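You operate a simulated robot arm through the tools that you are given. There is no shell and no other tool. Be economical: measure what you need, move in short steps, check, and stop when the job is done.

Carry out the task below with a simulated robot arm. There is one attempt and no reset: what you move stays moved.

TASK
Put three of the grey canisters from the right end of the bench in the tray of the red cart. Then pull the small white drawer open. The order counts. Set down upright: grey canister.
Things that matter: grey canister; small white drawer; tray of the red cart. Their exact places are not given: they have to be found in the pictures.

It is judged by the outcome, as a careful person would: the job done as asked, and still so three seconds after it is handed in. It fails if anything else is knocked over, pushed out of place, dropped, spilled or broken.

THE ROBOT
A 7-joint arm with a vacuum gripper on a trunk, on a base that drives. Base frame: it is fixed to the floor where the robot stands at the start and does not move with it; the origin is under the middle of the robot, x ahead of it, y to its left, z up; the surface under the hand at the start is at about z = 930. Lengths are in mm, angles in degrees, forces in N, time in s.
With the tool pointing down near the work surface it reaches from about 100 to 640 mm from the robot's upright axis, wherever it stands. Its first joint turns from -115.0 to 115.0 degrees. Places, roughly: small white drawer [-3400, 3200, 1000]; tray of the red cart [-1300, 4500, 800]. Payload 2.55 kg.
Tool frame: the origin (TCP) lies in the middle of the cups' lips, and z points out of the cups. The gripper has 1 cup of 44 mm across, covering 44 by 44 mm (tool x, y); the bellows give 20 mm. With the vacuum on, a cup seals on a smooth face that it is pressed against (1 to 4 N); it does not hold porous or soft things. The pull reaches 55 N.
Orientation is that of the tool frame in the base frame, as a unit quaternion [w, x, y, z]. With the cups facing straight down, the tool's x points along the base's -x, its y along +y and its z along -z.

THE INTERFACE
- The arm moves only by the tool arm_command. Its argument "series" is a list of rows, each an object of numbers (a shift or turn left out is 0, a gripper value left out holds the last): "x", "y", "z": the shift along the tool's x, y, z in units of 200 mm (1.0 is 200 mm); "ax", "ay", "az": the turn, a rotation vector about the tool's x, y, z in units of 120 degrees (1.0 is 120 degrees). In form: [{"x": .., "y": .., "z": .., "ax": .., "ay": .., "az": ..}, ...]. A call has 1 to 8 rows; each row is the pose to reach, as a shift and turn from the pose commanded when the call began, along the tool's axes at that moment. "vac" is the vacuum: 1 switches it on, -1 off, set as the call begins (left out, the last holds). A call with a number of a shift or a turn outside -1 to 1 is refused whole. Rows are played at 5 a second. More than 50 mm and 8.6 degrees between two rows, or a gripper value outside its range, and nothing of the call is played. Where a pose cannot be reached the arm comes as near as it can. A force on the tool above 40 N (or 10 N above the force at the start of the call, whichever is more), or a blocked arm, ends the call early, and 0.2 s more pass. The pull builds up within a second once a cup has sealed. Time passes only in rows, and 0.2 s behind the last, so rows that repeat a pose give it time. It gives the time, the measured TCP pose, the force on the tool (base axes) and the pull of the vacuum at its end, in the units of the frame above (readings bear some noise), with the torque about the TCP (base axes, N m) and any sound that the robot's microphone picked up.
- Cameras (640 x 400 px; columns grow to the right, rows downward): "scene" is now at [9.3, 145.9, 1827.7]; the picture's right is [-0.40, -0.92, 0.00], its down [-0.71, 0.31, -0.63] and it looks along [0.58, -0.25, -0.77] (base axes); focal length 257 px, centre (320, 200). "wrist" rides on the gripper at [81, 6, -173] in the tool frame; the picture's right is [-0.08, 1.00, 0.00], its down [-0.89, -0.07, -0.45] and it looks along [-0.44, -0.04, 0.90] (tool axes); focal length 256 px, centre (320, 200).
- capture(camera): a new picture of that camera. It takes no simulated time.
- slide_trunk(by): slides the trunk up (or, below 0, down) by that many mm; the arm and the scene camera ride with it, the base frame stays. It gives what a move gives, with no picture.
- roll_base(legs): drives the robot by 1 to 6 legs, each [ahead, left, turn to the left] in mm, mm and degrees, along the robot's own axes; the way and the turn of a leg run together, so that a leg with both is an arc; at most 1500 mm and 180 degrees a leg. The arm and the cameras ride along, it lands a little off, and it stops where it bumps. It gives what a move gives.
- head_to(pan, tilt): turns the head with the scene camera to pan (to the left, within 155 degrees either way) and tilt (down, from -29 to 69), counted from straight ahead of the robot. It gives what a move gives.
- locate(camera, pixels): for up to 12 pixels [column, row] of the newest picture of that camera ("zoom" is the newest enlarged one), the place [x, y, z] in the base frame of the surface seen there, good to about 3 mm. It takes no simulated time.
- zoom(camera, box): a new picture of the part [left, top, right, bottom] of that camera's present view, enlarged. It takes no simulated time.
- sign_off(): hands the job in; it is judged then, once.

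Go step by step. Measure first, check grasps and placings, and put right what went wrong. The budget is 110 turns and 82 pictures, counting those below and the enlarged ones. Unless the task says otherwise, let go and move clear before handing in, and close with one line.

The tools are called as a command line: name --argument value ..., lists and objects as JSON in quotes. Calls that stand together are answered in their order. arm_command: Moves the arm, as the interface text tells. Its arguments: {"type":"object","properties":{"series":{"type":"array","items":{"type":"object","properties":{"x":{"type":"number"},"y":{"type":"number"},"z":{"type":"number"},"ax":{"type":"number"},"ay":{"type":"number"},"az":{"type":"number"}}}},"vac":{"type":"number"}},"required":["series"]} The other tools are called the same way: slide_trunk (by) slides the trunk up or down; roll_base (legs) drives the base; head_to (pan, tilt) turns the head that bears the scene camera; capture (camera) takes a picture; locate (camera, pixels) gives the place of the surface under pixels of a picture; zoom (camera, box) takes an enlarged picture of a part of a camera's view; sign_off () hands the job in.

At the start:

```text
clock: 0.0
ee_pos: [437.5, -18.2, 1130.8]
tcp_rot: [0.0, 0.0, 1.0, 0.0]
contact_force: [-0.7, 0.4, 0.2]
ft_torque: [0.0, 0.03, 0.0]
pull: 0.1
trunk travel left (down, up): [-925.0, 65.0]
robot x, y, heading: [-0.8, 1.3, -0.1]
head pan, tilt: [-23.6, 50.7]
```

scene: 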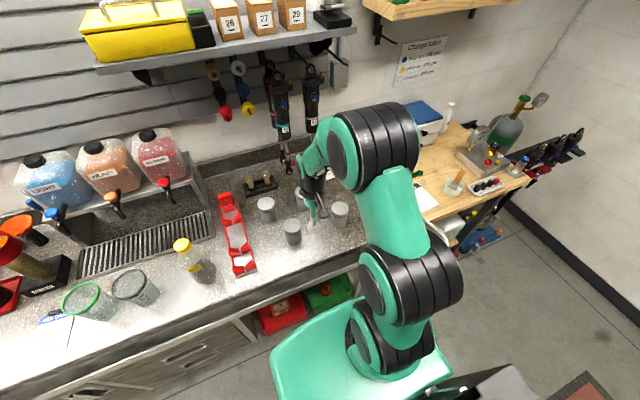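
wrist: 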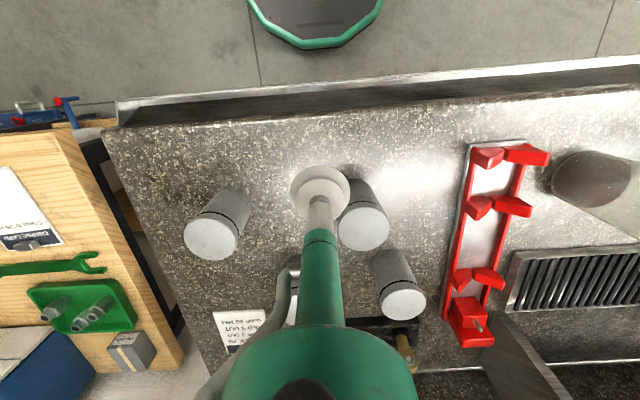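

The wrist picture shows three grey canisters with tops near (210,240), (363,228) and (402,300). I'll measure them first.

locate --camera "wrist" --pixels '[[210, 240], [363, 228], [402, 302], [190, 240], [232, 240], [340, 228], [388, 228], [270, 250], [320, 190], [120, 125]]'

zoom --camera "scene" --box '[200, 130, 400, 290]'

locate --camera "scene" --pixels '[[266, 203], [292, 226], [340, 208]]'

```text
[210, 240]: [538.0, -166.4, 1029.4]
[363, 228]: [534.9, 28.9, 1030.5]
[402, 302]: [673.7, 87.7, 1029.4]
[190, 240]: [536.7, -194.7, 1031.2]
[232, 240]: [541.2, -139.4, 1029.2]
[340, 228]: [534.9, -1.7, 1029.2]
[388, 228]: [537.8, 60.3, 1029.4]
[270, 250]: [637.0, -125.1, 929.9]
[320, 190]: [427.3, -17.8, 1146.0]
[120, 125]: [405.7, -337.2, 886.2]
```

```text
2.50 times, centred on (300, 210) of scene
```

zoom: 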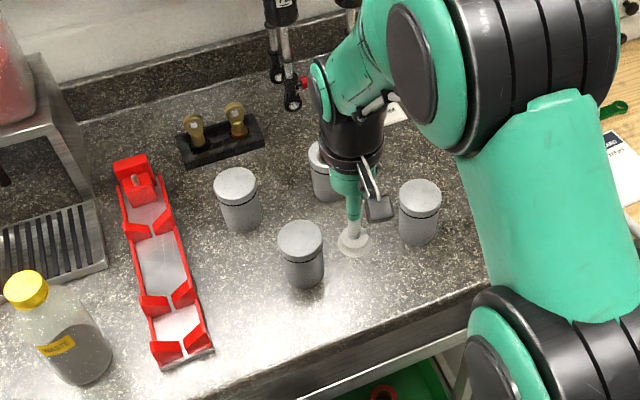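

```text
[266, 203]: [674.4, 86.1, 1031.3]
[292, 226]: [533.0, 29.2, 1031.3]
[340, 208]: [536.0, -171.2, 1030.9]
```

Four canisters stand here (the fourth is behind the gripper), tops at z=1030. Next I look toward the cart and drawer to learn the route.

head_to --pan 105 --tilt 20

capture --camera "scene"

head_to --pan 150 --tilt 20

capture --camera "scene"

```text
clock: 2.1
ee_pos: [436.6, -17.9, 1130.7]
tcp_rot: [-0.001, 0.0, 1.0, 0.0]
contact_force: [0.8, 0.6, 0.4]
ft_torque: [0.04, -0.02, -0.01]
pull: 0.1
trunk travel left (down, up): [-925.0, 65.0]
robot x, y, heading: [-1.4, 2.9, -0.0]
head pan, tilt: [105.0, 20.0]
```

```text
78 pictures are left
```

scene: 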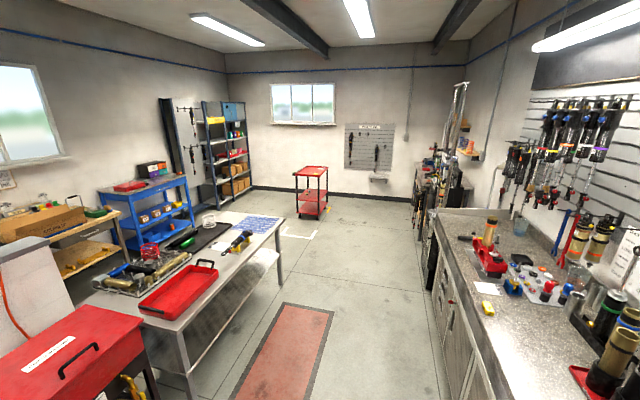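

```text
clock: 3.2
ee_pos: [436.5, -17.9, 1130.9]
tcp_rot: [0.0, -0.001, 1.0, -0.001]
contact_force: [0.8, 0.0, -0.4]
ft_torque: [-0.06, 0.02, -0.03]
pull: 0.1
trunk travel left (down, up): [-925.0, 65.0]
robot x, y, heading: [3.9, 2.1, -0.2]
head pan, tilt: [150.0, 20.0]
```

```text
77 pictures are left
```

scene: 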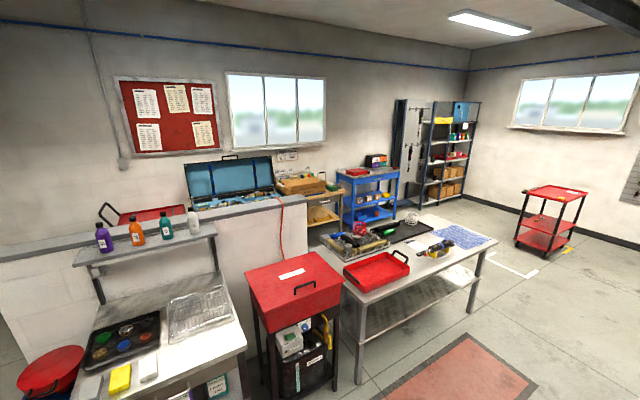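

The red cart is at (553,195), with free floor along the bench aisle. I zoom and locate the cart and possible drawer spots.

zoom --camera "scene" --box '[480, 160, 640, 260]'

locate --camera "scene" --pixels '[[526, 190], [587, 194], [575, 203], [553, 192], [520, 245], [565, 258], [480, 252], [477, 310], [535, 390], [350, 172], [375, 165], [440, 135]]'

zoom --camera "scene" --box '[320, 90, 480, 190]'

```text
4.00 times, centred on (560, 210) of scene
```

zoom: 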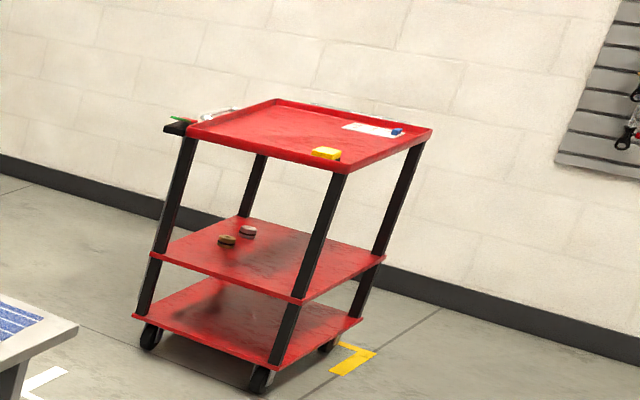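

```text
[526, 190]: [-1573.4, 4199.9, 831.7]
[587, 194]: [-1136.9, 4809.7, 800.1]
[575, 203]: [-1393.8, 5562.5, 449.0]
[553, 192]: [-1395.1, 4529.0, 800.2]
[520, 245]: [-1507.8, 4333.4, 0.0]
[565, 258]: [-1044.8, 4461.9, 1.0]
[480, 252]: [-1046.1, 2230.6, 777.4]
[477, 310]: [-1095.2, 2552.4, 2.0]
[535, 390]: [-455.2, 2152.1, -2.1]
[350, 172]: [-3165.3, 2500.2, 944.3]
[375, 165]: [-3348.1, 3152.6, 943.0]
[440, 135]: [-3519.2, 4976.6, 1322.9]
```

```text
4.00 times, centred on (400, 140) of scene
```

zoom: 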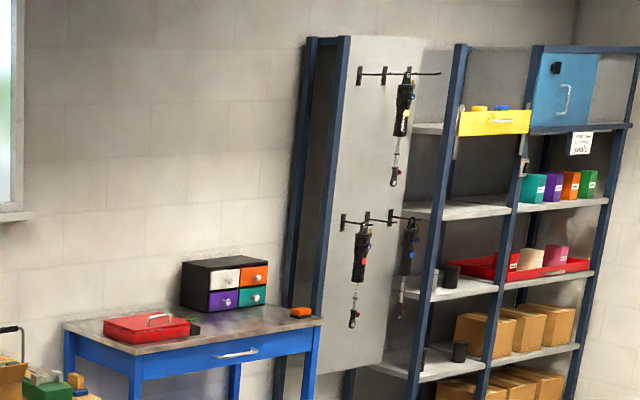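

The white drawer is top-left in the four-drawer cabinet on the blue bench; the cart tray (z≈800) is reachable from the aisle. Now I go over the first canister at about (535,29) and come down near its lid.

arm_command --series '[{"x": -0.2, "y": 0.1}, {"x": -0.4, "y": 0.2}, {"x": -0.49, "y": 0.236}, {"x": -0.49, "y": 0.236, "z": 0.2}, {"x": -0.49, "y": 0.236, "z": 0.4}, {"x": -0.49, "y": 0.236, "z": 0.42}]'

capture --camera "wrist"

head_to --pan -5 --tilt 50

capture --camera "scene"

```text
clock: 4.6
ee_pos: [533.3, 28.3, 1047.5]
tcp_rot: [0.001, 0.001, 1.0, 0.0]
contact_force: [0.0, -1.0, -0.2]
ft_torque: [0.04, -0.05, 0.0]
pull: 0.0
trunk travel left (down, up): [-925.0, 65.0]
robot x, y, heading: [-2.1, 2.1, 0.1]
head pan, tilt: [150.0, 20.0]
```

```text
74 pictures are left
```

wrist: 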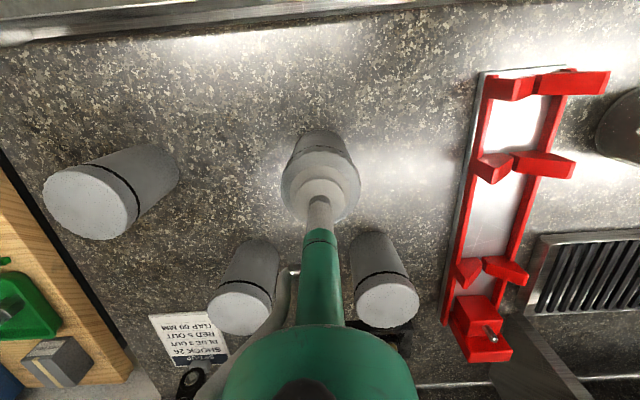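

```text
clock: 7.0
ee_pos: [533.4, 29.6, 1046.9]
tcp_rot: [0.0, 0.0, 1.0, 0.0]
contact_force: [-0.8, 0.1, 0.3]
ft_torque: [-0.01, -0.02, 0.03]
pull: 0.0
trunk travel left (down, up): [-925.0, 65.0]
robot x, y, heading: [-2.2, -0.3, 0.1]
head pan, tilt: [-5.0, 50.0]
```

```text
73 pictures are left
```

scene: 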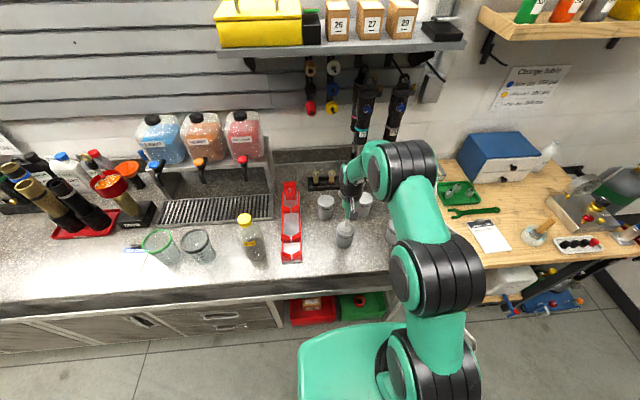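

The cup is centred over the canister at 17 mm above it. I switch the vacuum on and press down about 22 mm.

arm_command --series '[{"z": 0.06}, {"z": 0.09}, {"z": 0.105}, {"z": 0.105}, {"z": 0.105}, {"z": 0.105}, {"z": 0.105}]' --vac 1

```text
clock: 8.6
ee_pos: [535.4, 29.4, 1027.7]
tcp_rot: [0.002, 0.0, 1.0, 0.0]
contact_force: [-1.3, 3.0, 18.1]
ft_torque: [0.03, -0.39, 0.07]
pull: 54.7
trunk travel left (down, up): [-925.0, 65.0]
robot x, y, heading: [1.0, 1.9, -0.1]
head pan, tilt: [-5.0, 50.0]
```

Pull is 54.7 N, so it is sealed. I lift it slowly.

arm_command --series '[{"z": -0.05}, {"z": -0.15}, {"z": -0.3}, {"z": -0.5}, {"z": -0.7}, {"z": -0.85}, {"z": -0.9}, {"z": -0.9}]'

capture --camera "wrist"

```text
clock: 10.4
ee_pos: [530.2, 28.6, 1200.4]
tcp_rot: [-0.001, 0.001, 1.0, 0.0]
contact_force: [0.0, -0.9, -3.7]
ft_torque: [0.01, 0.06, 0.0]
pull: 54.6
out of reach, approached as far as the arm can: row 7, 8
trunk travel left (down, up): [-925.0, 65.0]
robot x, y, heading: [2.8, 0.8, -0.0]
head pan, tilt: [-5.0, 50.0]
```

```text
72 pictures are left
```

wrist: 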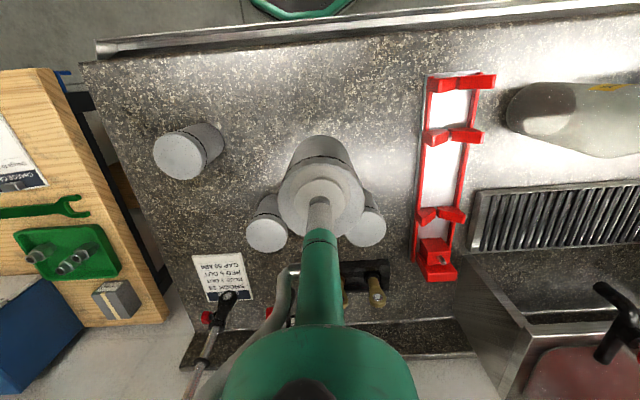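

Holding (about 4 N weight). I retract the canister towards the body, then back off and drive up the aisle.

arm_command --series '[{"x": 0.2}, {"x": 0.4}, {"x": 0.6}, {"x": 0.8}, {"x": 0.95}, {"x": 1.0}]'

roll_base --legs '[[-250, 0, 0], [0, 0, 90], [1400, 0, 0], [1400, 0, 0]]'

head_to --pan 25 --tilt 30

capture --camera "scene"

```text
clock: 11.8
ee_pos: [331.2, 28.4, 1198.9]
tcp_rot: [0.0, 0.0, 1.0, 0.0]
contact_force: [0.0, 0.5, -3.7]
ft_torque: [0.03, 0.06, 0.01]
pull: 54.6
trunk travel left (down, up): [-925.0, 65.0]
robot x, y, heading: [-2.7, -0.0, 0.1]
head pan, tilt: [-5.0, 50.0]
```

```text
clock: 30.6
ee_pos: [-221.9, 3135.3, 1200.0]
tcp_rot: [0.0, -0.702, 0.713, 0.0]
contact_force: [-0.8, -0.1, -4.2]
ft_torque: [-0.03, 0.02, 0.03]
pull: 55.0
trunk travel left (down, up): [-925.0, 65.0]
robot x, y, heading: [-199.6, 2800.1, 88.8]
head pan, tilt: [-5.0, 50.0]
```

```text
clock: 31.5
ee_pos: [-222.0, 3135.1, 1199.1]
tcp_rot: [0.0, -0.701, 0.713, 0.0]
contact_force: [0.6, 0.1, -4.9]
ft_torque: [-0.03, 0.0, -0.01]
pull: 54.7
trunk travel left (down, up): [-925.0, 65.0]
robot x, y, heading: [-198.3, 2804.1, 88.9]
head pan, tilt: [25.0, 30.0]
```

```text
71 pictures are left
```

scene: 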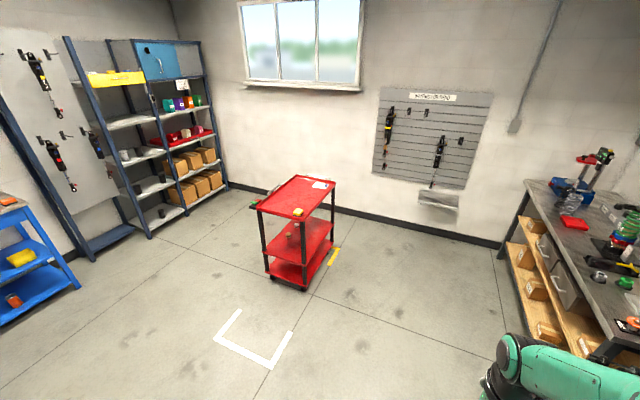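

The floor is clear and the cart stands alone at (297,195). I measure the tray corners.

zoom --camera "scene" --box '[240, 160, 352, 230]'

locate --camera "scene" --pixels '[[258, 208], [301, 218], [333, 184], [297, 178], [290, 196], [298, 212], [318, 185], [272, 277], [306, 289], [329, 245]]'

```text
5.71 times, centred on (296, 195) of scene
```

zoom: 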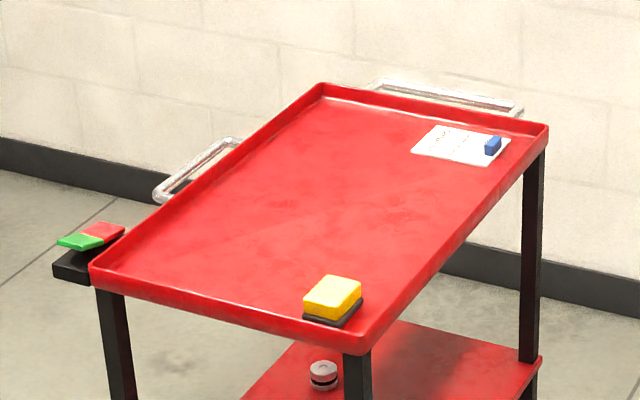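

```text
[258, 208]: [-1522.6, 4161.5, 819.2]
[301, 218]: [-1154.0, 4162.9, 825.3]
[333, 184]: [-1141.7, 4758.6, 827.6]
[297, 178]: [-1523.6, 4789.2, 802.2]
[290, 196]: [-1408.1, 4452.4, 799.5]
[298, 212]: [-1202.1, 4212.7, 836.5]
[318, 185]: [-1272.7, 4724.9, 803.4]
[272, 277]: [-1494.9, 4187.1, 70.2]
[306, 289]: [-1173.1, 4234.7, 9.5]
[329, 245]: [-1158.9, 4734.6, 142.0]
```

The tray spans x −1525..−1140, y 4160..4780, floor z≈800, rim ≈827, and is free in its front-left half. I'll stand in front of it at about (−1370, 3730).

roll_base --legs '[[600, 0, 0], [0, 1170, 1.1], [300, 0, 0]]'

head_to --pan 10 --tilt 50

capture --camera "scene"

```text
clock: 42.2
ee_pos: [-1393.0, 4058.7, 1199.5]
tcp_rot: [0.0, 0.708, -0.706, 0.001]
contact_force: [0.1, -0.6, -4.5]
ft_torque: [-0.04, 0.02, 0.02]
pull: 55.5
trunk travel left (down, up): [-925.0, 65.0]
robot x, y, heading: [-1366.6, 3726.9, 90.2]
head pan, tilt: [25.0, 30.0]
```

```text
clock: 43.0
ee_pos: [-1392.4, 4057.8, 1200.0]
tcp_rot: [0.0, 0.708, -0.706, 0.0]
contact_force: [1.1, -0.6, -4.6]
ft_torque: [-0.03, 0.01, -0.01]
pull: 54.8
trunk travel left (down, up): [-925.0, 65.0]
robot x, y, heading: [-1366.2, 3727.0, 90.2]
head pan, tilt: [10.0, 50.0]
```

```text
69 pictures are left
```

scene: 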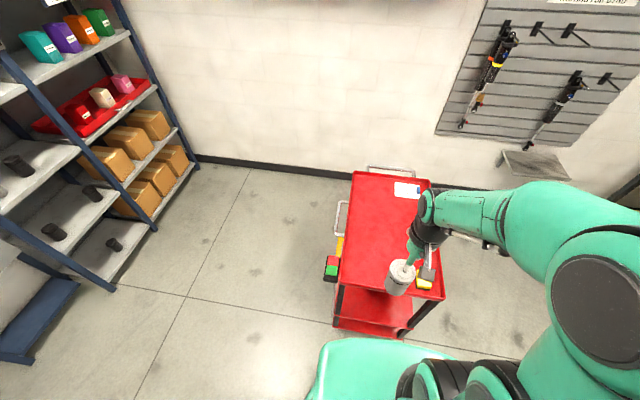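

Parked at (−1366, 3727), clear of the cart. I lower the trunk, then extend over the first spot (−1450, 4290).

slide_trunk --by -130

arm_command --series '[{"x": -0.2, "y": 0.06}, {"x": -0.4, "y": 0.12}, {"x": -0.6, "y": 0.18}, {"x": -0.8, "y": 0.24}, {"x": -0.98, "y": 0.29}, {"x": -0.98, "y": 0.29}]'

arm_command --series '[{"x": -0.16, "z": 0.1}, {"x": -0.18, "z": 0.3}, {"x": -0.18, "z": 0.5}, {"x": -0.18, "z": 0.6}, {"x": -0.18, "z": 0.65}, {"x": -0.18, "z": 0.65}]'

capture --camera "wrist"

capture --camera "scene"

```text
clock: 44.6
ee_pos: [-1392.9, 4057.9, 1070.0]
tcp_rot: [0.0, 0.708, -0.707, 0.0]
contact_force: [0.7, -0.5, -4.6]
ft_torque: [-0.04, 0.01, -0.01]
pull: 55.4
trunk travel left (down, up): [-795.0, 195.0]
robot x, y, heading: [-1365.5, 3726.2, 90.1]
head pan, tilt: [10.0, 50.0]
```

```text
clock: 46.0
ee_pos: [-1450.2, 4252.0, 1068.7]
tcp_rot: [0.0, 0.708, -0.706, 0.0]
contact_force: [0.3, -0.6, -3.7]
ft_torque: [-0.05, 0.0, 0.03]
pull: 54.9
trunk travel left (down, up): [-795.0, 195.0]
robot x, y, heading: [-1365.9, 3727.5, 90.2]
head pan, tilt: [10.0, 50.0]
```

```text
clock: 47.4
ee_pos: [-1452.9, 4289.9, 938.7]
tcp_rot: [0.0, 0.708, -0.706, 0.0]
contact_force: [0.5, 0.4, -4.8]
ft_torque: [-0.03, 0.0, -0.01]
pull: 55.5
out of reach, approached as far as the arm can: row 1
trunk travel left (down, up): [-795.0, 195.0]
robot x, y, heading: [-1362.4, 3724.8, 90.1]
head pan, tilt: [10.0, 50.0]
```

```text
68 pictures are left
```

wrist: 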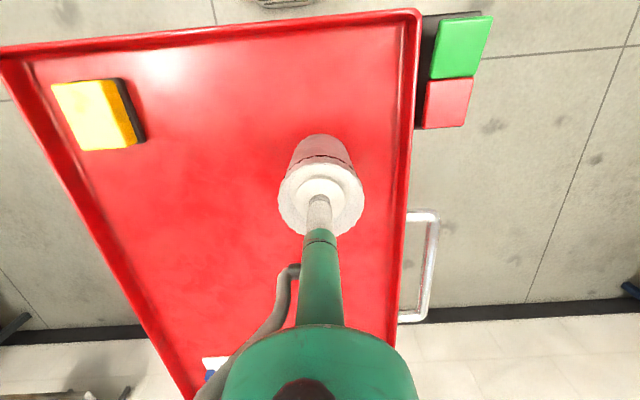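

```text
67 pictures are left
```

scene: 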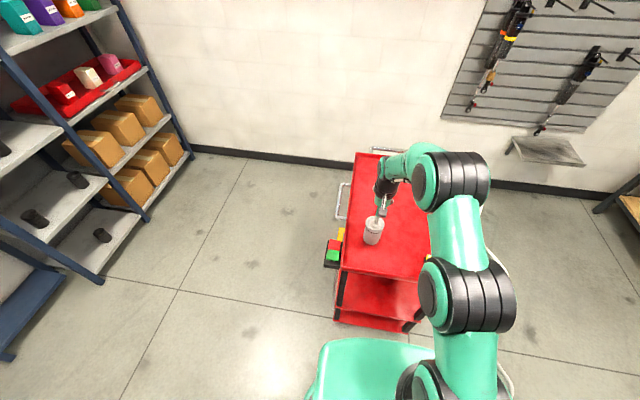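

The canister is over clear tray, its bottom about 38 mm above the floor. I lower gently until the force shows contact.

arm_command --series '[{"z": 0.1}, {"z": 0.15}, {"z": 0.175}, {"z": 0.185}, {"z": 0.195}, {"z": 0.2}, {"z": 0.2}]'

```text
clock: 49.0
ee_pos: [-1451.2, 4289.1, 901.8]
tcp_rot: [-0.001, 0.708, -0.707, -0.002]
contact_force: [-0.5, -2.4, 8.3]
ft_torque: [0.11, -0.01, -0.01]
pull: 55.1
trunk travel left (down, up): [-795.0, 195.0]
robot x, y, heading: [-1367.5, 3725.5, 89.9]
head pan, tilt: [10.0, 50.0]
```

It touches the floor (+8 N). I release the vacuum, wait, and raise.

arm_command --series '[{"z": 0.0}, {"z": 0.0}, {"z": 0.0}, {"z": 0.0}, {"z": 0.0}]' --vac -1

arm_command --series '[{"z": -0.03}, {"z": -0.1}, {"z": -0.3}, {"z": -0.5}, {"z": -0.7}, {"z": -0.8}]'

capture --camera "wrist"

```text
clock: 50.2
ee_pos: [-1452.3, 4290.6, 899.3]
tcp_rot: [0.0, 0.708, -0.706, 0.0]
contact_force: [-0.4, -0.3, -0.7]
ft_torque: [-0.03, -0.02, 0.01]
pull: 0.1
trunk travel left (down, up): [-795.0, 195.0]
robot x, y, heading: [-1366.9, 3724.6, 89.9]
head pan, tilt: [10.0, 50.0]
```

```text
clock: 51.6
ee_pos: [-1449.6, 4278.0, 1046.6]
tcp_rot: [0.001, 0.708, -0.707, 0.001]
contact_force: [0.4, -0.7, -0.9]
ft_torque: [0.04, -0.02, -0.01]
pull: 0.0
out of reach, approached as far as the arm can: row 6
trunk travel left (down, up): [-795.0, 195.0]
robot x, y, heading: [-1366.1, 3731.4, 90.2]
head pan, tilt: [10.0, 50.0]
```

```text
66 pictures are left
```

wrist: 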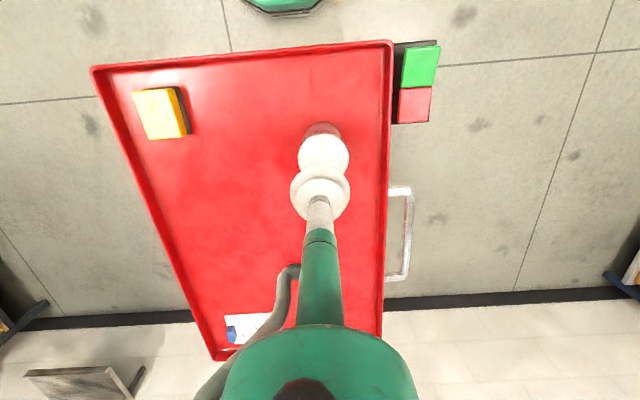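

The canister stands upright in the tray. I retract, raise the trunk, and drive back to the bench.

arm_command --series '[{"x": 0.2, "y": -0.06}, {"x": 0.4, "y": -0.12}, {"x": 0.6, "y": -0.18}, {"x": 0.8, "y": -0.24}, {"x": 1.0, "y": -0.29}]'

slide_trunk --by 130

roll_base --legs '[[-330, 0, 0], [0, -1120, 0], [-1500, 0, 0], [-1500, 0, 0], [-400, 0, 0], [0, 0, -90]]'

```text
clock: 52.8
ee_pos: [-1388.7, 4075.8, 1045.1]
tcp_rot: [0.0, 0.708, -0.707, -0.001]
contact_force: [1.0, -0.1, -0.5]
ft_torque: [0.06, 0.0, 0.01]
pull: 0.1
trunk travel left (down, up): [-795.0, 195.0]
robot x, y, heading: [-1366.4, 3727.5, 89.9]
head pan, tilt: [10.0, 50.0]
```

```text
clock: 54.4
ee_pos: [-1389.2, 4078.3, 1176.5]
tcp_rot: [0.0, 0.707, -0.707, 0.0]
contact_force: [-0.2, 0.7, -0.8]
ft_torque: [0.01, 0.0, 0.02]
pull: 0.0
trunk travel left (down, up): [-925.0, 65.0]
robot x, y, heading: [-1364.1, 3728.1, 90.1]
head pan, tilt: [10.0, 50.0]
```

```text
clock: 81.9
ee_pos: [62.0, 30.1, 1175.6]
tcp_rot: [0.0, 0.001, 1.0, 0.0]
contact_force: [-0.6, 0.0, 0.0]
ft_torque: [-0.02, 0.03, 0.0]
pull: 0.0
trunk travel left (down, up): [-925.0, 65.0]
robot x, y, heading: [-294.2, 7.1, -0.1]
head pan, tilt: [10.0, 50.0]
```

Back near the bench. I drive to x≈0 and look at the remaining three canisters.

roll_base --legs '[[290, -60, 0]]'

capture --camera "wrist"

```text
clock: 83.9
ee_pos: [355.2, -34.5, 1176.1]
tcp_rot: [-0.001, 0.004, 1.0, -0.001]
contact_force: [0.9, -0.3, 0.1]
ft_torque: [-0.02, 0.02, 0.0]
pull: 0.1
trunk travel left (down, up): [-925.0, 65.0]
robot x, y, heading: [5.7, -51.4, -0.5]
head pan, tilt: [10.0, 50.0]
```

```text
65 pictures are left
```

wrist: 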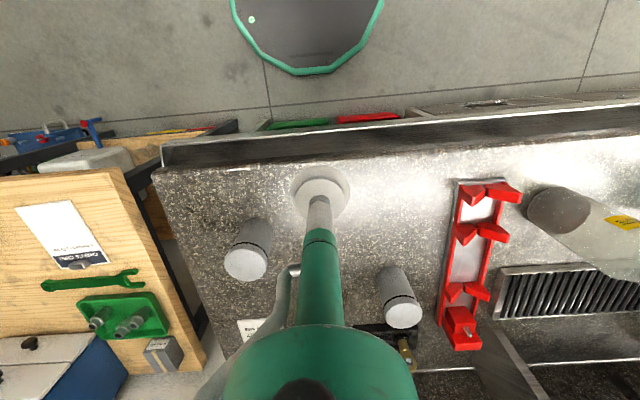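

locate --camera "wrist" --pixels '[[245, 264], [228, 264], [264, 264], [402, 313]]'

```text
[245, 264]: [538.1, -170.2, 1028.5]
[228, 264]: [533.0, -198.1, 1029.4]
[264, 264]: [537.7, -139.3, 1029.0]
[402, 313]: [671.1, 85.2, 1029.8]
```

The second canister's lid centre is at (537,−169). I move over it and down to just above.

arm_command --series '[{"x": -0.18, "y": -0.13}, {"x": -0.36, "y": -0.26}, {"x": -0.54, "y": -0.4}, {"x": -0.72, "y": -0.53}, {"x": -0.9, "y": -0.65}, {"x": -0.916, "y": -0.66, "z": 0.2}, {"x": -0.916, "y": -0.66, "z": 0.42}, {"x": -0.916, "y": -0.66, "z": 0.6}]'

capture --camera "wrist"

```text
clock: 85.7
ee_pos: [537.1, -168.2, 1055.8]
tcp_rot: [0.0, 0.004, 1.0, 0.0]
contact_force: [-0.4, -0.5, 0.1]
ft_torque: [0.03, 0.04, -0.01]
pull: 0.0
trunk travel left (down, up): [-925.0, 65.0]
robot x, y, heading: [5.3, -57.6, -0.3]
head pan, tilt: [10.0, 50.0]
```

```text
64 pictures are left
```

wrist: 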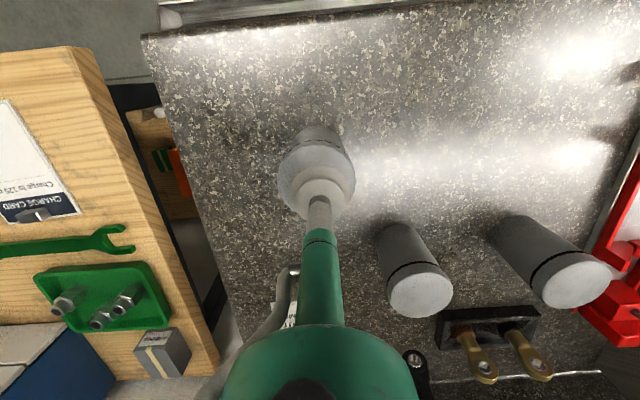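

Well centred. Vacuum on and press.

arm_command --series '[{"z": 0.1}, {"z": 0.13}, {"z": 0.145}, {"z": 0.145}, {"z": 0.145}, {"z": 0.145}, {"z": 0.145}]' --vac 1

arm_command --series '[{"z": -0.05}, {"z": -0.15}, {"z": -0.3}, {"z": -0.5}, {"z": -0.65}, {"z": -0.75}]'

arm_command --series '[{"x": 0.18, "y": 0.13}, {"x": 0.36, "y": 0.26}, {"x": 0.54, "y": 0.4}, {"x": 0.72, "y": 0.53}, {"x": 0.9, "y": 0.65}, {"x": 1.0, "y": 0.66}]'

capture --camera "wrist"

```text
clock: 87.3
ee_pos: [539.4, -168.1, 1028.3]
tcp_rot: [0.002, 0.004, 1.0, -0.001]
contact_force: [5.7, 1.2, 13.2]
ft_torque: [-0.07, -0.15, 0.04]
pull: 54.7
trunk travel left (down, up): [-925.0, 65.0]
robot x, y, heading: [1.5, -54.6, -0.7]
head pan, tilt: [10.0, 50.0]
```

```text
clock: 88.7
ee_pos: [537.2, -167.3, 1176.8]
tcp_rot: [-0.001, 0.005, 1.0, 0.0]
contact_force: [-0.4, -0.2, -4.1]
ft_torque: [0.02, 0.04, 0.0]
pull: 54.5
trunk travel left (down, up): [-925.0, 65.0]
robot x, y, heading: [6.6, -52.4, -0.2]
head pan, tilt: [10.0, 50.0]
```

```text
clock: 90.1
ee_pos: [335.3, -35.8, 1177.5]
tcp_rot: [0.0, 0.004, 1.0, -0.001]
contact_force: [0.0, -0.4, -4.8]
ft_torque: [0.06, 0.04, 0.02]
pull: 54.7
trunk travel left (down, up): [-925.0, 65.0]
robot x, y, heading: [3.4, -56.5, -0.4]
head pan, tilt: [10.0, 50.0]
```

```text
63 pictures are left
```

wrist: 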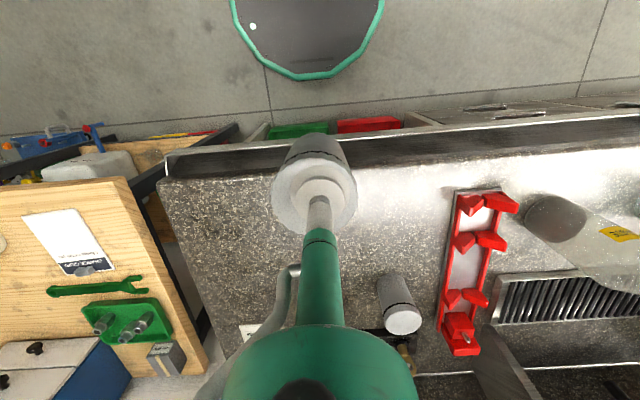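

Held (−4.5 N). Drive to the cart again along the same route.

roll_base --legs '[[-250, 0, 0], [0, 0, 90.4], [1500, 0, 0], [1500, 0, 0], [455, 0, 0], [0, 1120, 0]]'

```text
clock: 117.5
ee_pos: [-1298.3, 3727.2, 1176.7]
tcp_rot: [0.0, 0.71, -0.704, 0.0]
contact_force: [0.0, -0.8, -4.9]
ft_torque: [-0.01, 0.02, 0.04]
pull: 54.6
trunk travel left (down, up): [-925.0, 65.0]
robot x, y, heading: [-1274.0, 3396.0, 90.4]
head pan, tilt: [10.0, 50.0]
```

roll_base --legs '[[0, 92, -0.4], [331, 0, 0]]'

slide_trunk --by -130

capture --camera "wrist"

```text
clock: 120.4
ee_pos: [-1387.7, 4061.2, 1177.0]
tcp_rot: [0.0, 0.708, -0.706, 0.001]
contact_force: [-0.8, 0.8, -3.5]
ft_torque: [-0.04, 0.02, 0.01]
pull: 54.8
trunk travel left (down, up): [-925.0, 65.0]
robot x, y, heading: [-1365.1, 3730.2, 90.3]
head pan, tilt: [10.0, 50.0]
```

```text
clock: 122.0
ee_pos: [-1387.5, 4060.3, 1047.1]
tcp_rot: [0.001, 0.708, -0.706, 0.0]
contact_force: [0.3, -0.5, -4.0]
ft_torque: [-0.03, -0.03, 0.0]
pull: 54.4
trunk travel left (down, up): [-795.0, 195.0]
robot x, y, heading: [-1366.0, 3725.8, 90.0]
head pan, tilt: [10.0, 50.0]
```

```text
62 pictures are left
```

wrist: 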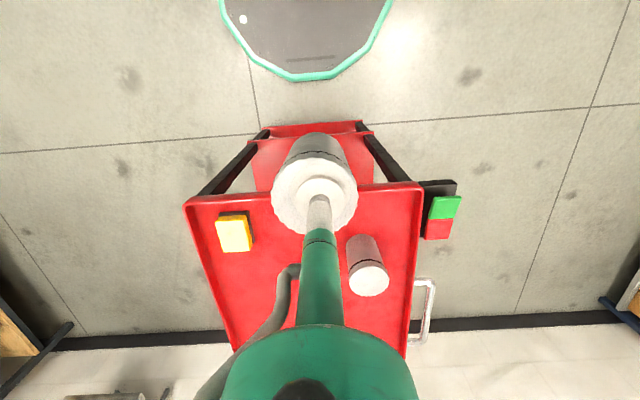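

The first canister still stands. I extend to the second spot (−1360, 4290) and lower.

arm_command --series '[{"x": -0.2, "y": -0.05}, {"x": -0.4, "y": -0.1}, {"x": -0.6, "y": -0.137}, {"x": -0.8, "y": -0.137}, {"x": -1.0, "y": -0.137}, {"x": -1.0, "y": -0.137}]'

arm_command --series '[{"x": -0.14, "z": 0.1}, {"x": -0.15, "z": 0.3}, {"x": -0.15, "z": 0.45}, {"x": -0.15, "z": 0.55}, {"x": -0.15, "z": 0.6}, {"x": -0.15, "z": 0.6}]'

capture --camera "wrist"

```text
clock: 123.3
ee_pos: [-1364.7, 4259.8, 1046.4]
tcp_rot: [0.0, 0.709, -0.706, 0.001]
contact_force: [0.4, 0.8, -4.3]
ft_torque: [0.0, 0.02, 0.01]
pull: 55.5
trunk travel left (down, up): [-795.0, 195.0]
robot x, y, heading: [-1362.0, 3729.3, 90.4]
head pan, tilt: [10.0, 50.0]
```

```text
clock: 124.8
ee_pos: [-1361.2, 4291.3, 926.3]
tcp_rot: [0.0, 0.708, -0.706, 0.0]
contact_force: [-0.1, -0.2, -3.7]
ft_torque: [-0.02, 0.05, 0.0]
pull: 54.8
trunk travel left (down, up): [-795.0, 195.0]
robot x, y, heading: [-1368.2, 3729.3, 89.8]
head pan, tilt: [10.0, 50.0]
```

```text
61 pictures are left
```

wrist: 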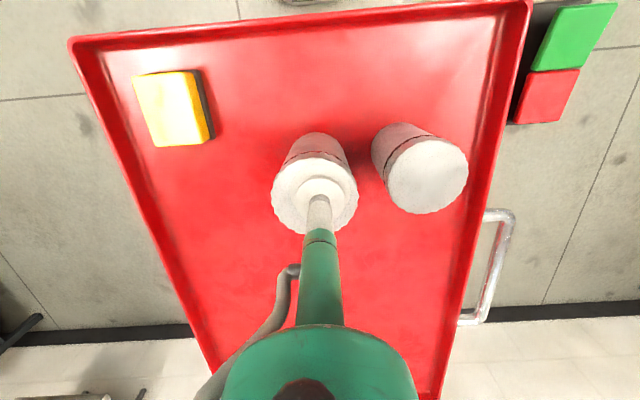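

Clear of the first one. Lower to contact, release, and raise.

arm_command --series '[{"z": 0.08}, {"z": 0.11}, {"z": 0.125}, {"z": 0.135}, {"z": 0.137}, {"z": 0.137}]'

arm_command --series '[{"z": 0.0}, {"z": 0.0}, {"z": 0.0}, {"z": 0.0}, {"z": 0.0}]' --vac -1

arm_command --series '[{"z": -0.03}, {"z": -0.1}, {"z": -0.3}, {"z": -0.5}, {"z": -0.7}]'

arm_command --series '[{"x": 0.2}, {"x": 0.4}, {"x": 0.6}, {"x": 0.8}, {"x": 1.0}]'

slide_trunk --by 130

capture --camera "wrist"

```text
clock: 126.2
ee_pos: [-1360.6, 4291.0, 901.4]
tcp_rot: [-0.002, 0.708, -0.706, -0.001]
contact_force: [-1.1, -0.6, 7.6]
ft_torque: [0.1, -0.08, -0.02]
pull: 55.4
trunk travel left (down, up): [-795.0, 195.0]
robot x, y, heading: [-1367.2, 3726.9, 90.0]
head pan, tilt: [10.0, 50.0]
```

```text
clock: 127.3
ee_pos: [-1361.2, 4290.4, 899.1]
tcp_rot: [0.0, 0.708, -0.706, 0.001]
contact_force: [-0.2, -0.5, 0.2]
ft_torque: [-0.01, -0.02, -0.01]
pull: 0.2
trunk travel left (down, up): [-795.0, 195.0]
robot x, y, heading: [-1363.1, 3732.0, 90.3]
head pan, tilt: [10.0, 50.0]
```

```text
clock: 128.6
ee_pos: [-1359.3, 4290.2, 1039.2]
tcp_rot: [0.0, 0.708, -0.706, 0.001]
contact_force: [-0.6, 0.5, -0.3]
ft_torque: [0.02, 0.0, -0.02]
pull: 0.1
trunk travel left (down, up): [-795.0, 195.0]
robot x, y, heading: [-1362.1, 3728.2, 90.1]
head pan, tilt: [10.0, 50.0]
```

```text
clock: 129.8
ee_pos: [-1362.3, 4090.0, 1039.8]
tcp_rot: [-0.001, 0.708, -0.706, 0.0]
contact_force: [-0.1, -0.4, 0.0]
ft_torque: [0.06, -0.01, -0.01]
pull: 0.1
trunk travel left (down, up): [-795.0, 195.0]
robot x, y, heading: [-1362.5, 3727.4, 90.0]
head pan, tilt: [10.0, 50.0]
```

```text
clock: 131.3
ee_pos: [-1361.4, 4092.2, 1169.8]
tcp_rot: [0.0, 0.708, -0.706, 0.0]
contact_force: [0.3, -0.4, -0.2]
ft_torque: [0.01, 0.02, 0.04]
pull: 0.1
trunk travel left (down, up): [-925.0, 65.0]
robot x, y, heading: [-1364.2, 3725.3, 90.1]
head pan, tilt: [10.0, 50.0]
```

```text
60 pictures are left
```

wrist: 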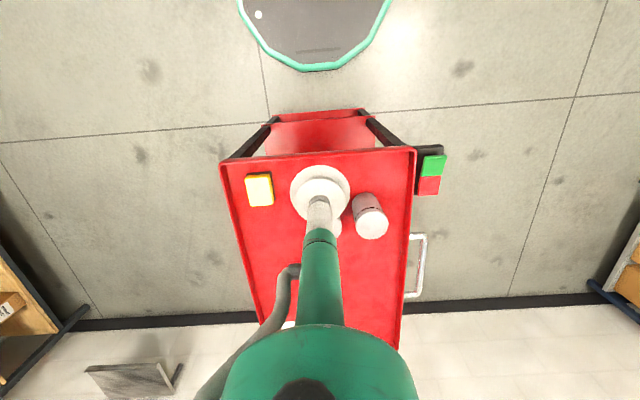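

Both stand fine. Return for the third.

roll_base --legs '[[-330, 0, 0], [0, -1120, 0], [-1500, 0, 0], [-1500, 0, 0], [-400, 0, 0], [0, 0, -90]]'

```text
clock: 158.9
ee_pos: [223.5, 30.5, 1170.3]
tcp_rot: [-0.001, -0.025, 1.0, 0.0]
contact_force: [0.2, -1.0, 0.1]
ft_torque: [-0.03, 0.0, -0.03]
pull: 0.1
trunk travel left (down, up): [-925.0, 65.0]
robot x, y, heading: [-137.7, 16.3, 3.0]
head pan, tilt: [10.0, 50.0]
```

roll_base --legs '[[135, 0, -3]]'

capture --camera "wrist"

```text
clock: 160.2
ee_pos: [356.5, 13.8, 1169.1]
tcp_rot: [0.001, 0.003, 1.0, 0.0]
contact_force: [-0.6, -0.4, 0.1]
ft_torque: [0.0, 0.03, -0.01]
pull: 0.0
trunk travel left (down, up): [-925.0, 65.0]
robot x, y, heading: [-6.1, 18.6, -0.4]
head pan, tilt: [10.0, 50.0]
```

```text
59 pictures are left
```

wrist: 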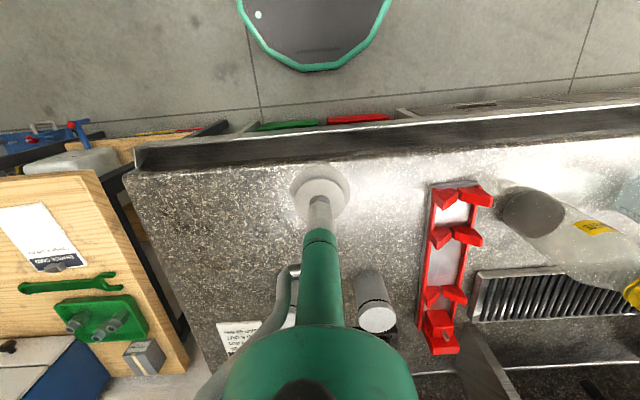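

locate --camera "wrist" --pixels '[[376, 320], [358, 320], [395, 320], [316, 66], [330, 125], [330, 118], [330, 160], [400, 345]]'

```text
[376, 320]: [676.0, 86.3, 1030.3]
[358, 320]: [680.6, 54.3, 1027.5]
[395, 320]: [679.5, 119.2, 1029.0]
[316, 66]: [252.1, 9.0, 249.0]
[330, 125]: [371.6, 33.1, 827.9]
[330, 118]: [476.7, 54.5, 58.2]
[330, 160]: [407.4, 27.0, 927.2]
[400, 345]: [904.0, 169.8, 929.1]
```

The target lid centre is (677,86). The base front is at x=252 and the bench front at 372, so I move 65 ahead, raise the trunk for reach, and extend.

roll_base --legs '[[70, 20, 0.4]]'

slide_trunk --by 60

arm_command --series '[{"x": -0.1, "z": 0.15}, {"x": -0.2, "z": 0.3}, {"x": -0.4, "z": 0.4, "y": 0.05}, {"x": -0.6, "z": 0.45, "y": 0.1}, {"x": -0.8, "z": 0.5, "y": 0.15}, {"x": -0.95, "z": 0.55, "y": 0.2}, {"x": -1.0, "z": 0.6, "y": 0.24}, {"x": -1.0, "z": 0.65, "y": 0.24}]'

capture --camera "wrist"

```text
clock: 161.2
ee_pos: [425.2, 35.8, 1170.2]
tcp_rot: [-0.001, 0.0, 1.0, 0.0]
contact_force: [0.2, 1.6, -0.3]
ft_torque: [-0.03, 0.08, 0.0]
pull: 0.1
trunk travel left (down, up): [-925.0, 65.0]
robot x, y, heading: [65.3, 39.5, 0.2]
head pan, tilt: [10.0, 50.0]
```

```text
clock: 162.2
ee_pos: [425.3, 35.9, 1229.2]
tcp_rot: [0.0, -0.001, 1.0, 0.0]
contact_force: [0.1, 0.0, -0.1]
ft_torque: [0.0, -0.01, 0.0]
pull: 0.1
trunk travel left (down, up): [-985.0, 5.0]
robot x, y, heading: [65.7, 40.7, -0.1]
head pan, tilt: [10.0, 50.0]
```

```text
clock: 164.0
ee_pos: [625.4, 84.7, 1098.7]
tcp_rot: [0.0, 0.001, 1.0, 0.001]
contact_force: [0.1, 0.9, -0.1]
ft_torque: [0.01, -0.03, 0.03]
pull: 0.2
trunk travel left (down, up): [-985.0, 5.0]
robot x, y, heading: [59.7, 40.5, -0.0]
head pan, tilt: [10.0, 50.0]
```

```text
58 pictures are left
```

wrist: 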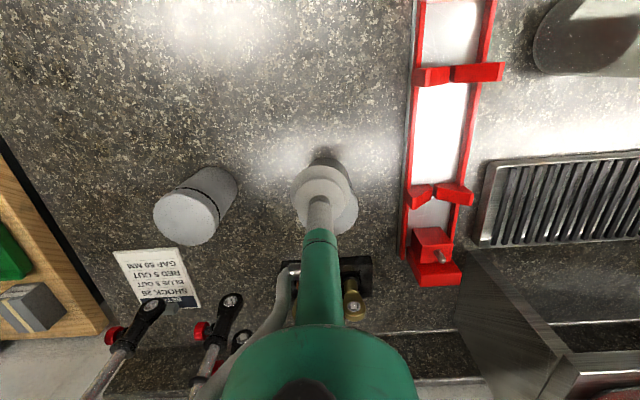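

I continue 50 mm further and down to 1045.

arm_command --series '[{"x": -0.15, "z": 0.05}, {"x": -0.255, "z": 0.1}, {"x": -0.255, "z": 0.2}, {"x": -0.255, "z": 0.26}, {"x": -0.255, "z": 0.26}]'

capture --camera "wrist"

```text
clock: 165.2
ee_pos: [675.9, 84.1, 1048.8]
tcp_rot: [0.0, 0.0, 1.0, 0.0]
contact_force: [-0.1, -0.4, -0.2]
ft_torque: [-0.02, 0.01, -0.04]
pull: 0.1
trunk travel left (down, up): [-985.0, 5.0]
robot x, y, heading: [62.3, 37.4, -0.1]
head pan, tilt: [10.0, 50.0]
```

```text
57 pictures are left
```

wrist: 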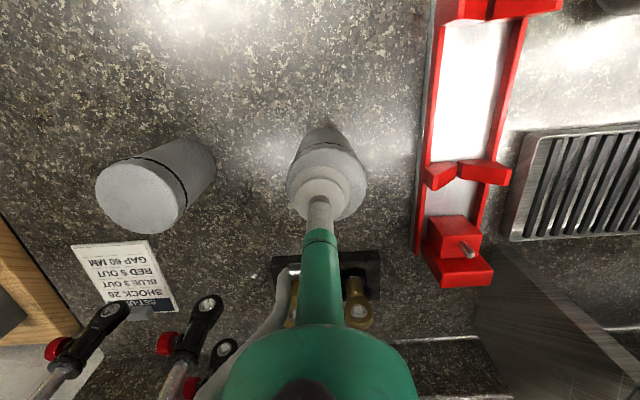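

Centred within ~3 mm. Vacuum on, press, then lift and draw back.

arm_command --series '[{"z": 0.06, "y": 0.01}, {"z": 0.09, "y": 0.01}, {"z": 0.11, "y": 0.01}, {"z": 0.11, "y": 0.01}, {"z": 0.11, "y": 0.01}, {"z": 0.11, "y": 0.01}, {"z": 0.11, "y": 0.01}]' --vac 1

arm_command --series '[{"z": -0.05}, {"z": -0.15}, {"z": -0.25}, {"z": -0.3}, {"x": 0.1, "z": -0.35}]'

```text
clock: 166.8
ee_pos: [675.4, 85.5, 1027.8]
tcp_rot: [0.001, 0.0, 1.0, 0.0]
contact_force: [0.2, -0.6, 16.8]
ft_torque: [0.27, -0.12, -0.02]
pull: 54.5
trunk travel left (down, up): [-985.0, 5.0]
robot x, y, heading: [62.8, 40.5, -0.0]
head pan, tilt: [10.0, 50.0]
```

```text
clock: 168.0
ee_pos: [654.7, 86.5, 1095.9]
tcp_rot: [0.0, 0.0, 1.0, 0.001]
contact_force: [0.2, 0.0, -4.4]
ft_torque: [-0.01, -0.02, -0.01]
pull: 54.7
trunk travel left (down, up): [-985.0, 5.0]
robot x, y, heading: [61.8, 39.1, -0.2]
head pan, tilt: [10.0, 50.0]
```

Held. Retract and raise, avoiding the red rack to the left.

arm_command --series '[{"x": 0.2, "y": -0.05, "z": -0.05}, {"x": 0.4, "y": -0.12, "z": -0.12}, {"x": 0.6, "y": -0.2, "z": -0.2}, {"x": 0.8, "y": -0.26, "z": -0.28}, {"x": 1.0, "y": -0.3, "z": -0.35}, {"x": 1.0, "y": -0.3, "z": -0.45}]'

arm_command --series '[{"x": 0.15}, {"x": 0.28}, {"x": 0.28}]'

slide_trunk --by -40

roll_base --legs '[[-310, 0, 0], [0, 0, 90.2], [1500, 0, 0], [1500, 0, 0], [360, 0, 0], [0, 1050, 0]]'

```text
clock: 169.4
ee_pos: [454.5, 27.1, 1186.4]
tcp_rot: [-0.001, -0.001, 1.0, 0.001]
contact_force: [0.1, -0.7, -4.4]
ft_torque: [-0.02, 0.04, 0.01]
pull: 54.5
trunk travel left (down, up): [-985.0, 5.0]
robot x, y, heading: [61.1, 40.1, 0.1]
head pan, tilt: [10.0, 50.0]
```

```text
clock: 170.2
ee_pos: [400.6, 26.9, 1187.7]
tcp_rot: [-0.001, -0.001, 1.0, 0.0]
contact_force: [-0.3, 0.7, -4.2]
ft_torque: [-0.04, 0.06, 0.02]
pull: 54.5
trunk travel left (down, up): [-985.0, 5.0]
robot x, y, heading: [63.0, 42.8, -0.1]
head pan, tilt: [10.0, 50.0]
```

```text
clock: 171.0
ee_pos: [399.5, 26.9, 1147.3]
tcp_rot: [-0.001, 0.0, 1.0, 0.0]
contact_force: [0.3, -0.1, -4.6]
ft_torque: [-0.05, 0.05, -0.03]
pull: 55.3
trunk travel left (down, up): [-945.0, 45.0]
robot x, y, heading: [59.0, 41.5, 0.0]
head pan, tilt: [10.0, 50.0]
```

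```text
clock: 197.8
ee_pos: [-1309.4, 3730.3, 1147.5]
tcp_rot: [0.001, 0.712, -0.702, 0.0]
contact_force: [-0.7, 0.1, -3.8]
ft_torque: [-0.07, -0.04, -0.02]
pull: 55.2
trunk travel left (down, up): [-945.0, 45.0]
robot x, y, heading: [-1321.5, 3391.8, 91.1]
head pan, tilt: [10.0, 50.0]
```

roll_base --legs '[[0, 20, -1.1], [336, 0, 0]]'

slide_trunk --by -130

capture --camera "wrist"

```text
clock: 200.4
ee_pos: [-1321.2, 4060.0, 1147.3]
tcp_rot: [-0.001, -0.705, 0.709, 0.0]
contact_force: [-0.1, 0.1, -4.1]
ft_torque: [0.0, 0.0, 0.02]
pull: 55.4
trunk travel left (down, up): [-945.0, 45.0]
robot x, y, heading: [-1335.6, 3723.4, 89.4]
head pan, tilt: [10.0, 50.0]
```

```text
clock: 202.0
ee_pos: [-1320.6, 4060.5, 1017.5]
tcp_rot: [-0.001, -0.704, 0.71, 0.0]
contact_force: [-1.1, 0.0, -3.9]
ft_torque: [-0.04, -0.03, -0.05]
pull: 54.4
trunk travel left (down, up): [-815.0, 175.0]
robot x, y, heading: [-1336.5, 3721.1, 89.7]
head pan, tilt: [10.0, 50.0]
```

```text
56 pictures are left
```

wrist: 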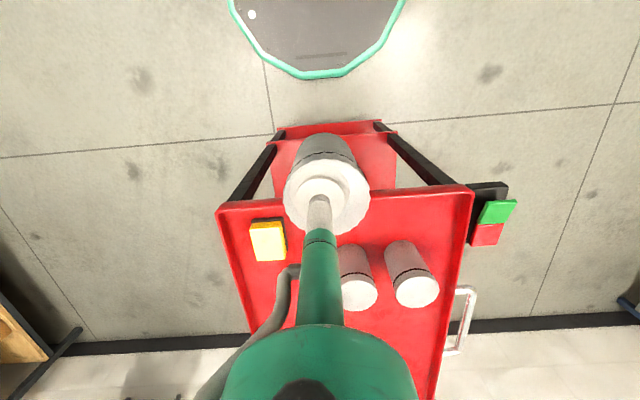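

The remaining free spot between eraser (267,240) and canisters is at (−1268, 4300). Extending there.

arm_command --series '[{"x": -0.2, "y": -0.08}, {"x": -0.4, "y": -0.16}, {"x": -0.6, "y": -0.257}, {"x": -0.8, "y": -0.257}, {"x": -1.0, "y": -0.257}, {"x": -1.0, "y": -0.257}]'

arm_command --series '[{"x": -0.18, "z": 0.05}, {"x": -0.2, "z": 0.2}, {"x": -0.2, "z": 0.35}, {"x": -0.2, "z": 0.45}, {"x": -0.2, "z": 0.45}]'

capture --camera "wrist"

```text
clock: 203.4
ee_pos: [-1267.4, 4259.7, 1019.1]
tcp_rot: [0.0, -0.704, 0.71, -0.001]
contact_force: [-0.8, -0.2, -3.7]
ft_torque: [-0.02, -0.03, -0.02]
pull: 55.0
trunk travel left (down, up): [-815.0, 175.0]
robot x, y, heading: [-1332.9, 3721.6, 89.9]
head pan, tilt: [10.0, 50.0]
```

```text
clock: 204.6
ee_pos: [-1270.0, 4299.9, 926.3]
tcp_rot: [-0.001, -0.704, 0.71, -0.001]
contact_force: [-0.9, -0.9, -3.6]
ft_torque: [-0.05, -0.03, 0.01]
pull: 54.9
trunk travel left (down, up): [-815.0, 175.0]
robot x, y, heading: [-1339.8, 3720.2, 89.5]
head pan, tilt: [10.0, 50.0]
```

```text
55 pictures are left
```

wrist: 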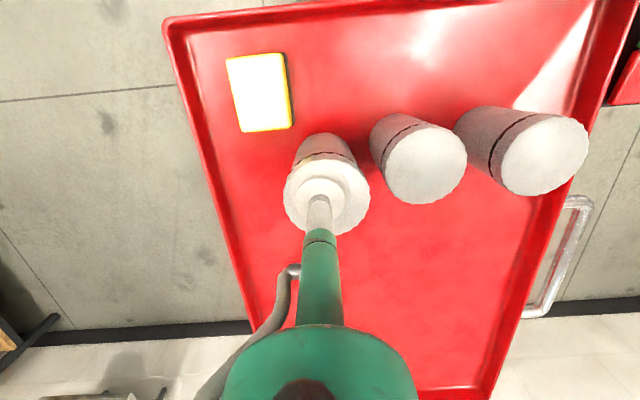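

locate --camera "wrist" --pixels '[[284, 122], [285, 60], [245, 125]]'

```text
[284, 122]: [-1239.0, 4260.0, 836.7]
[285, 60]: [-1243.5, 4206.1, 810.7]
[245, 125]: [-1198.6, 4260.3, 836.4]
```

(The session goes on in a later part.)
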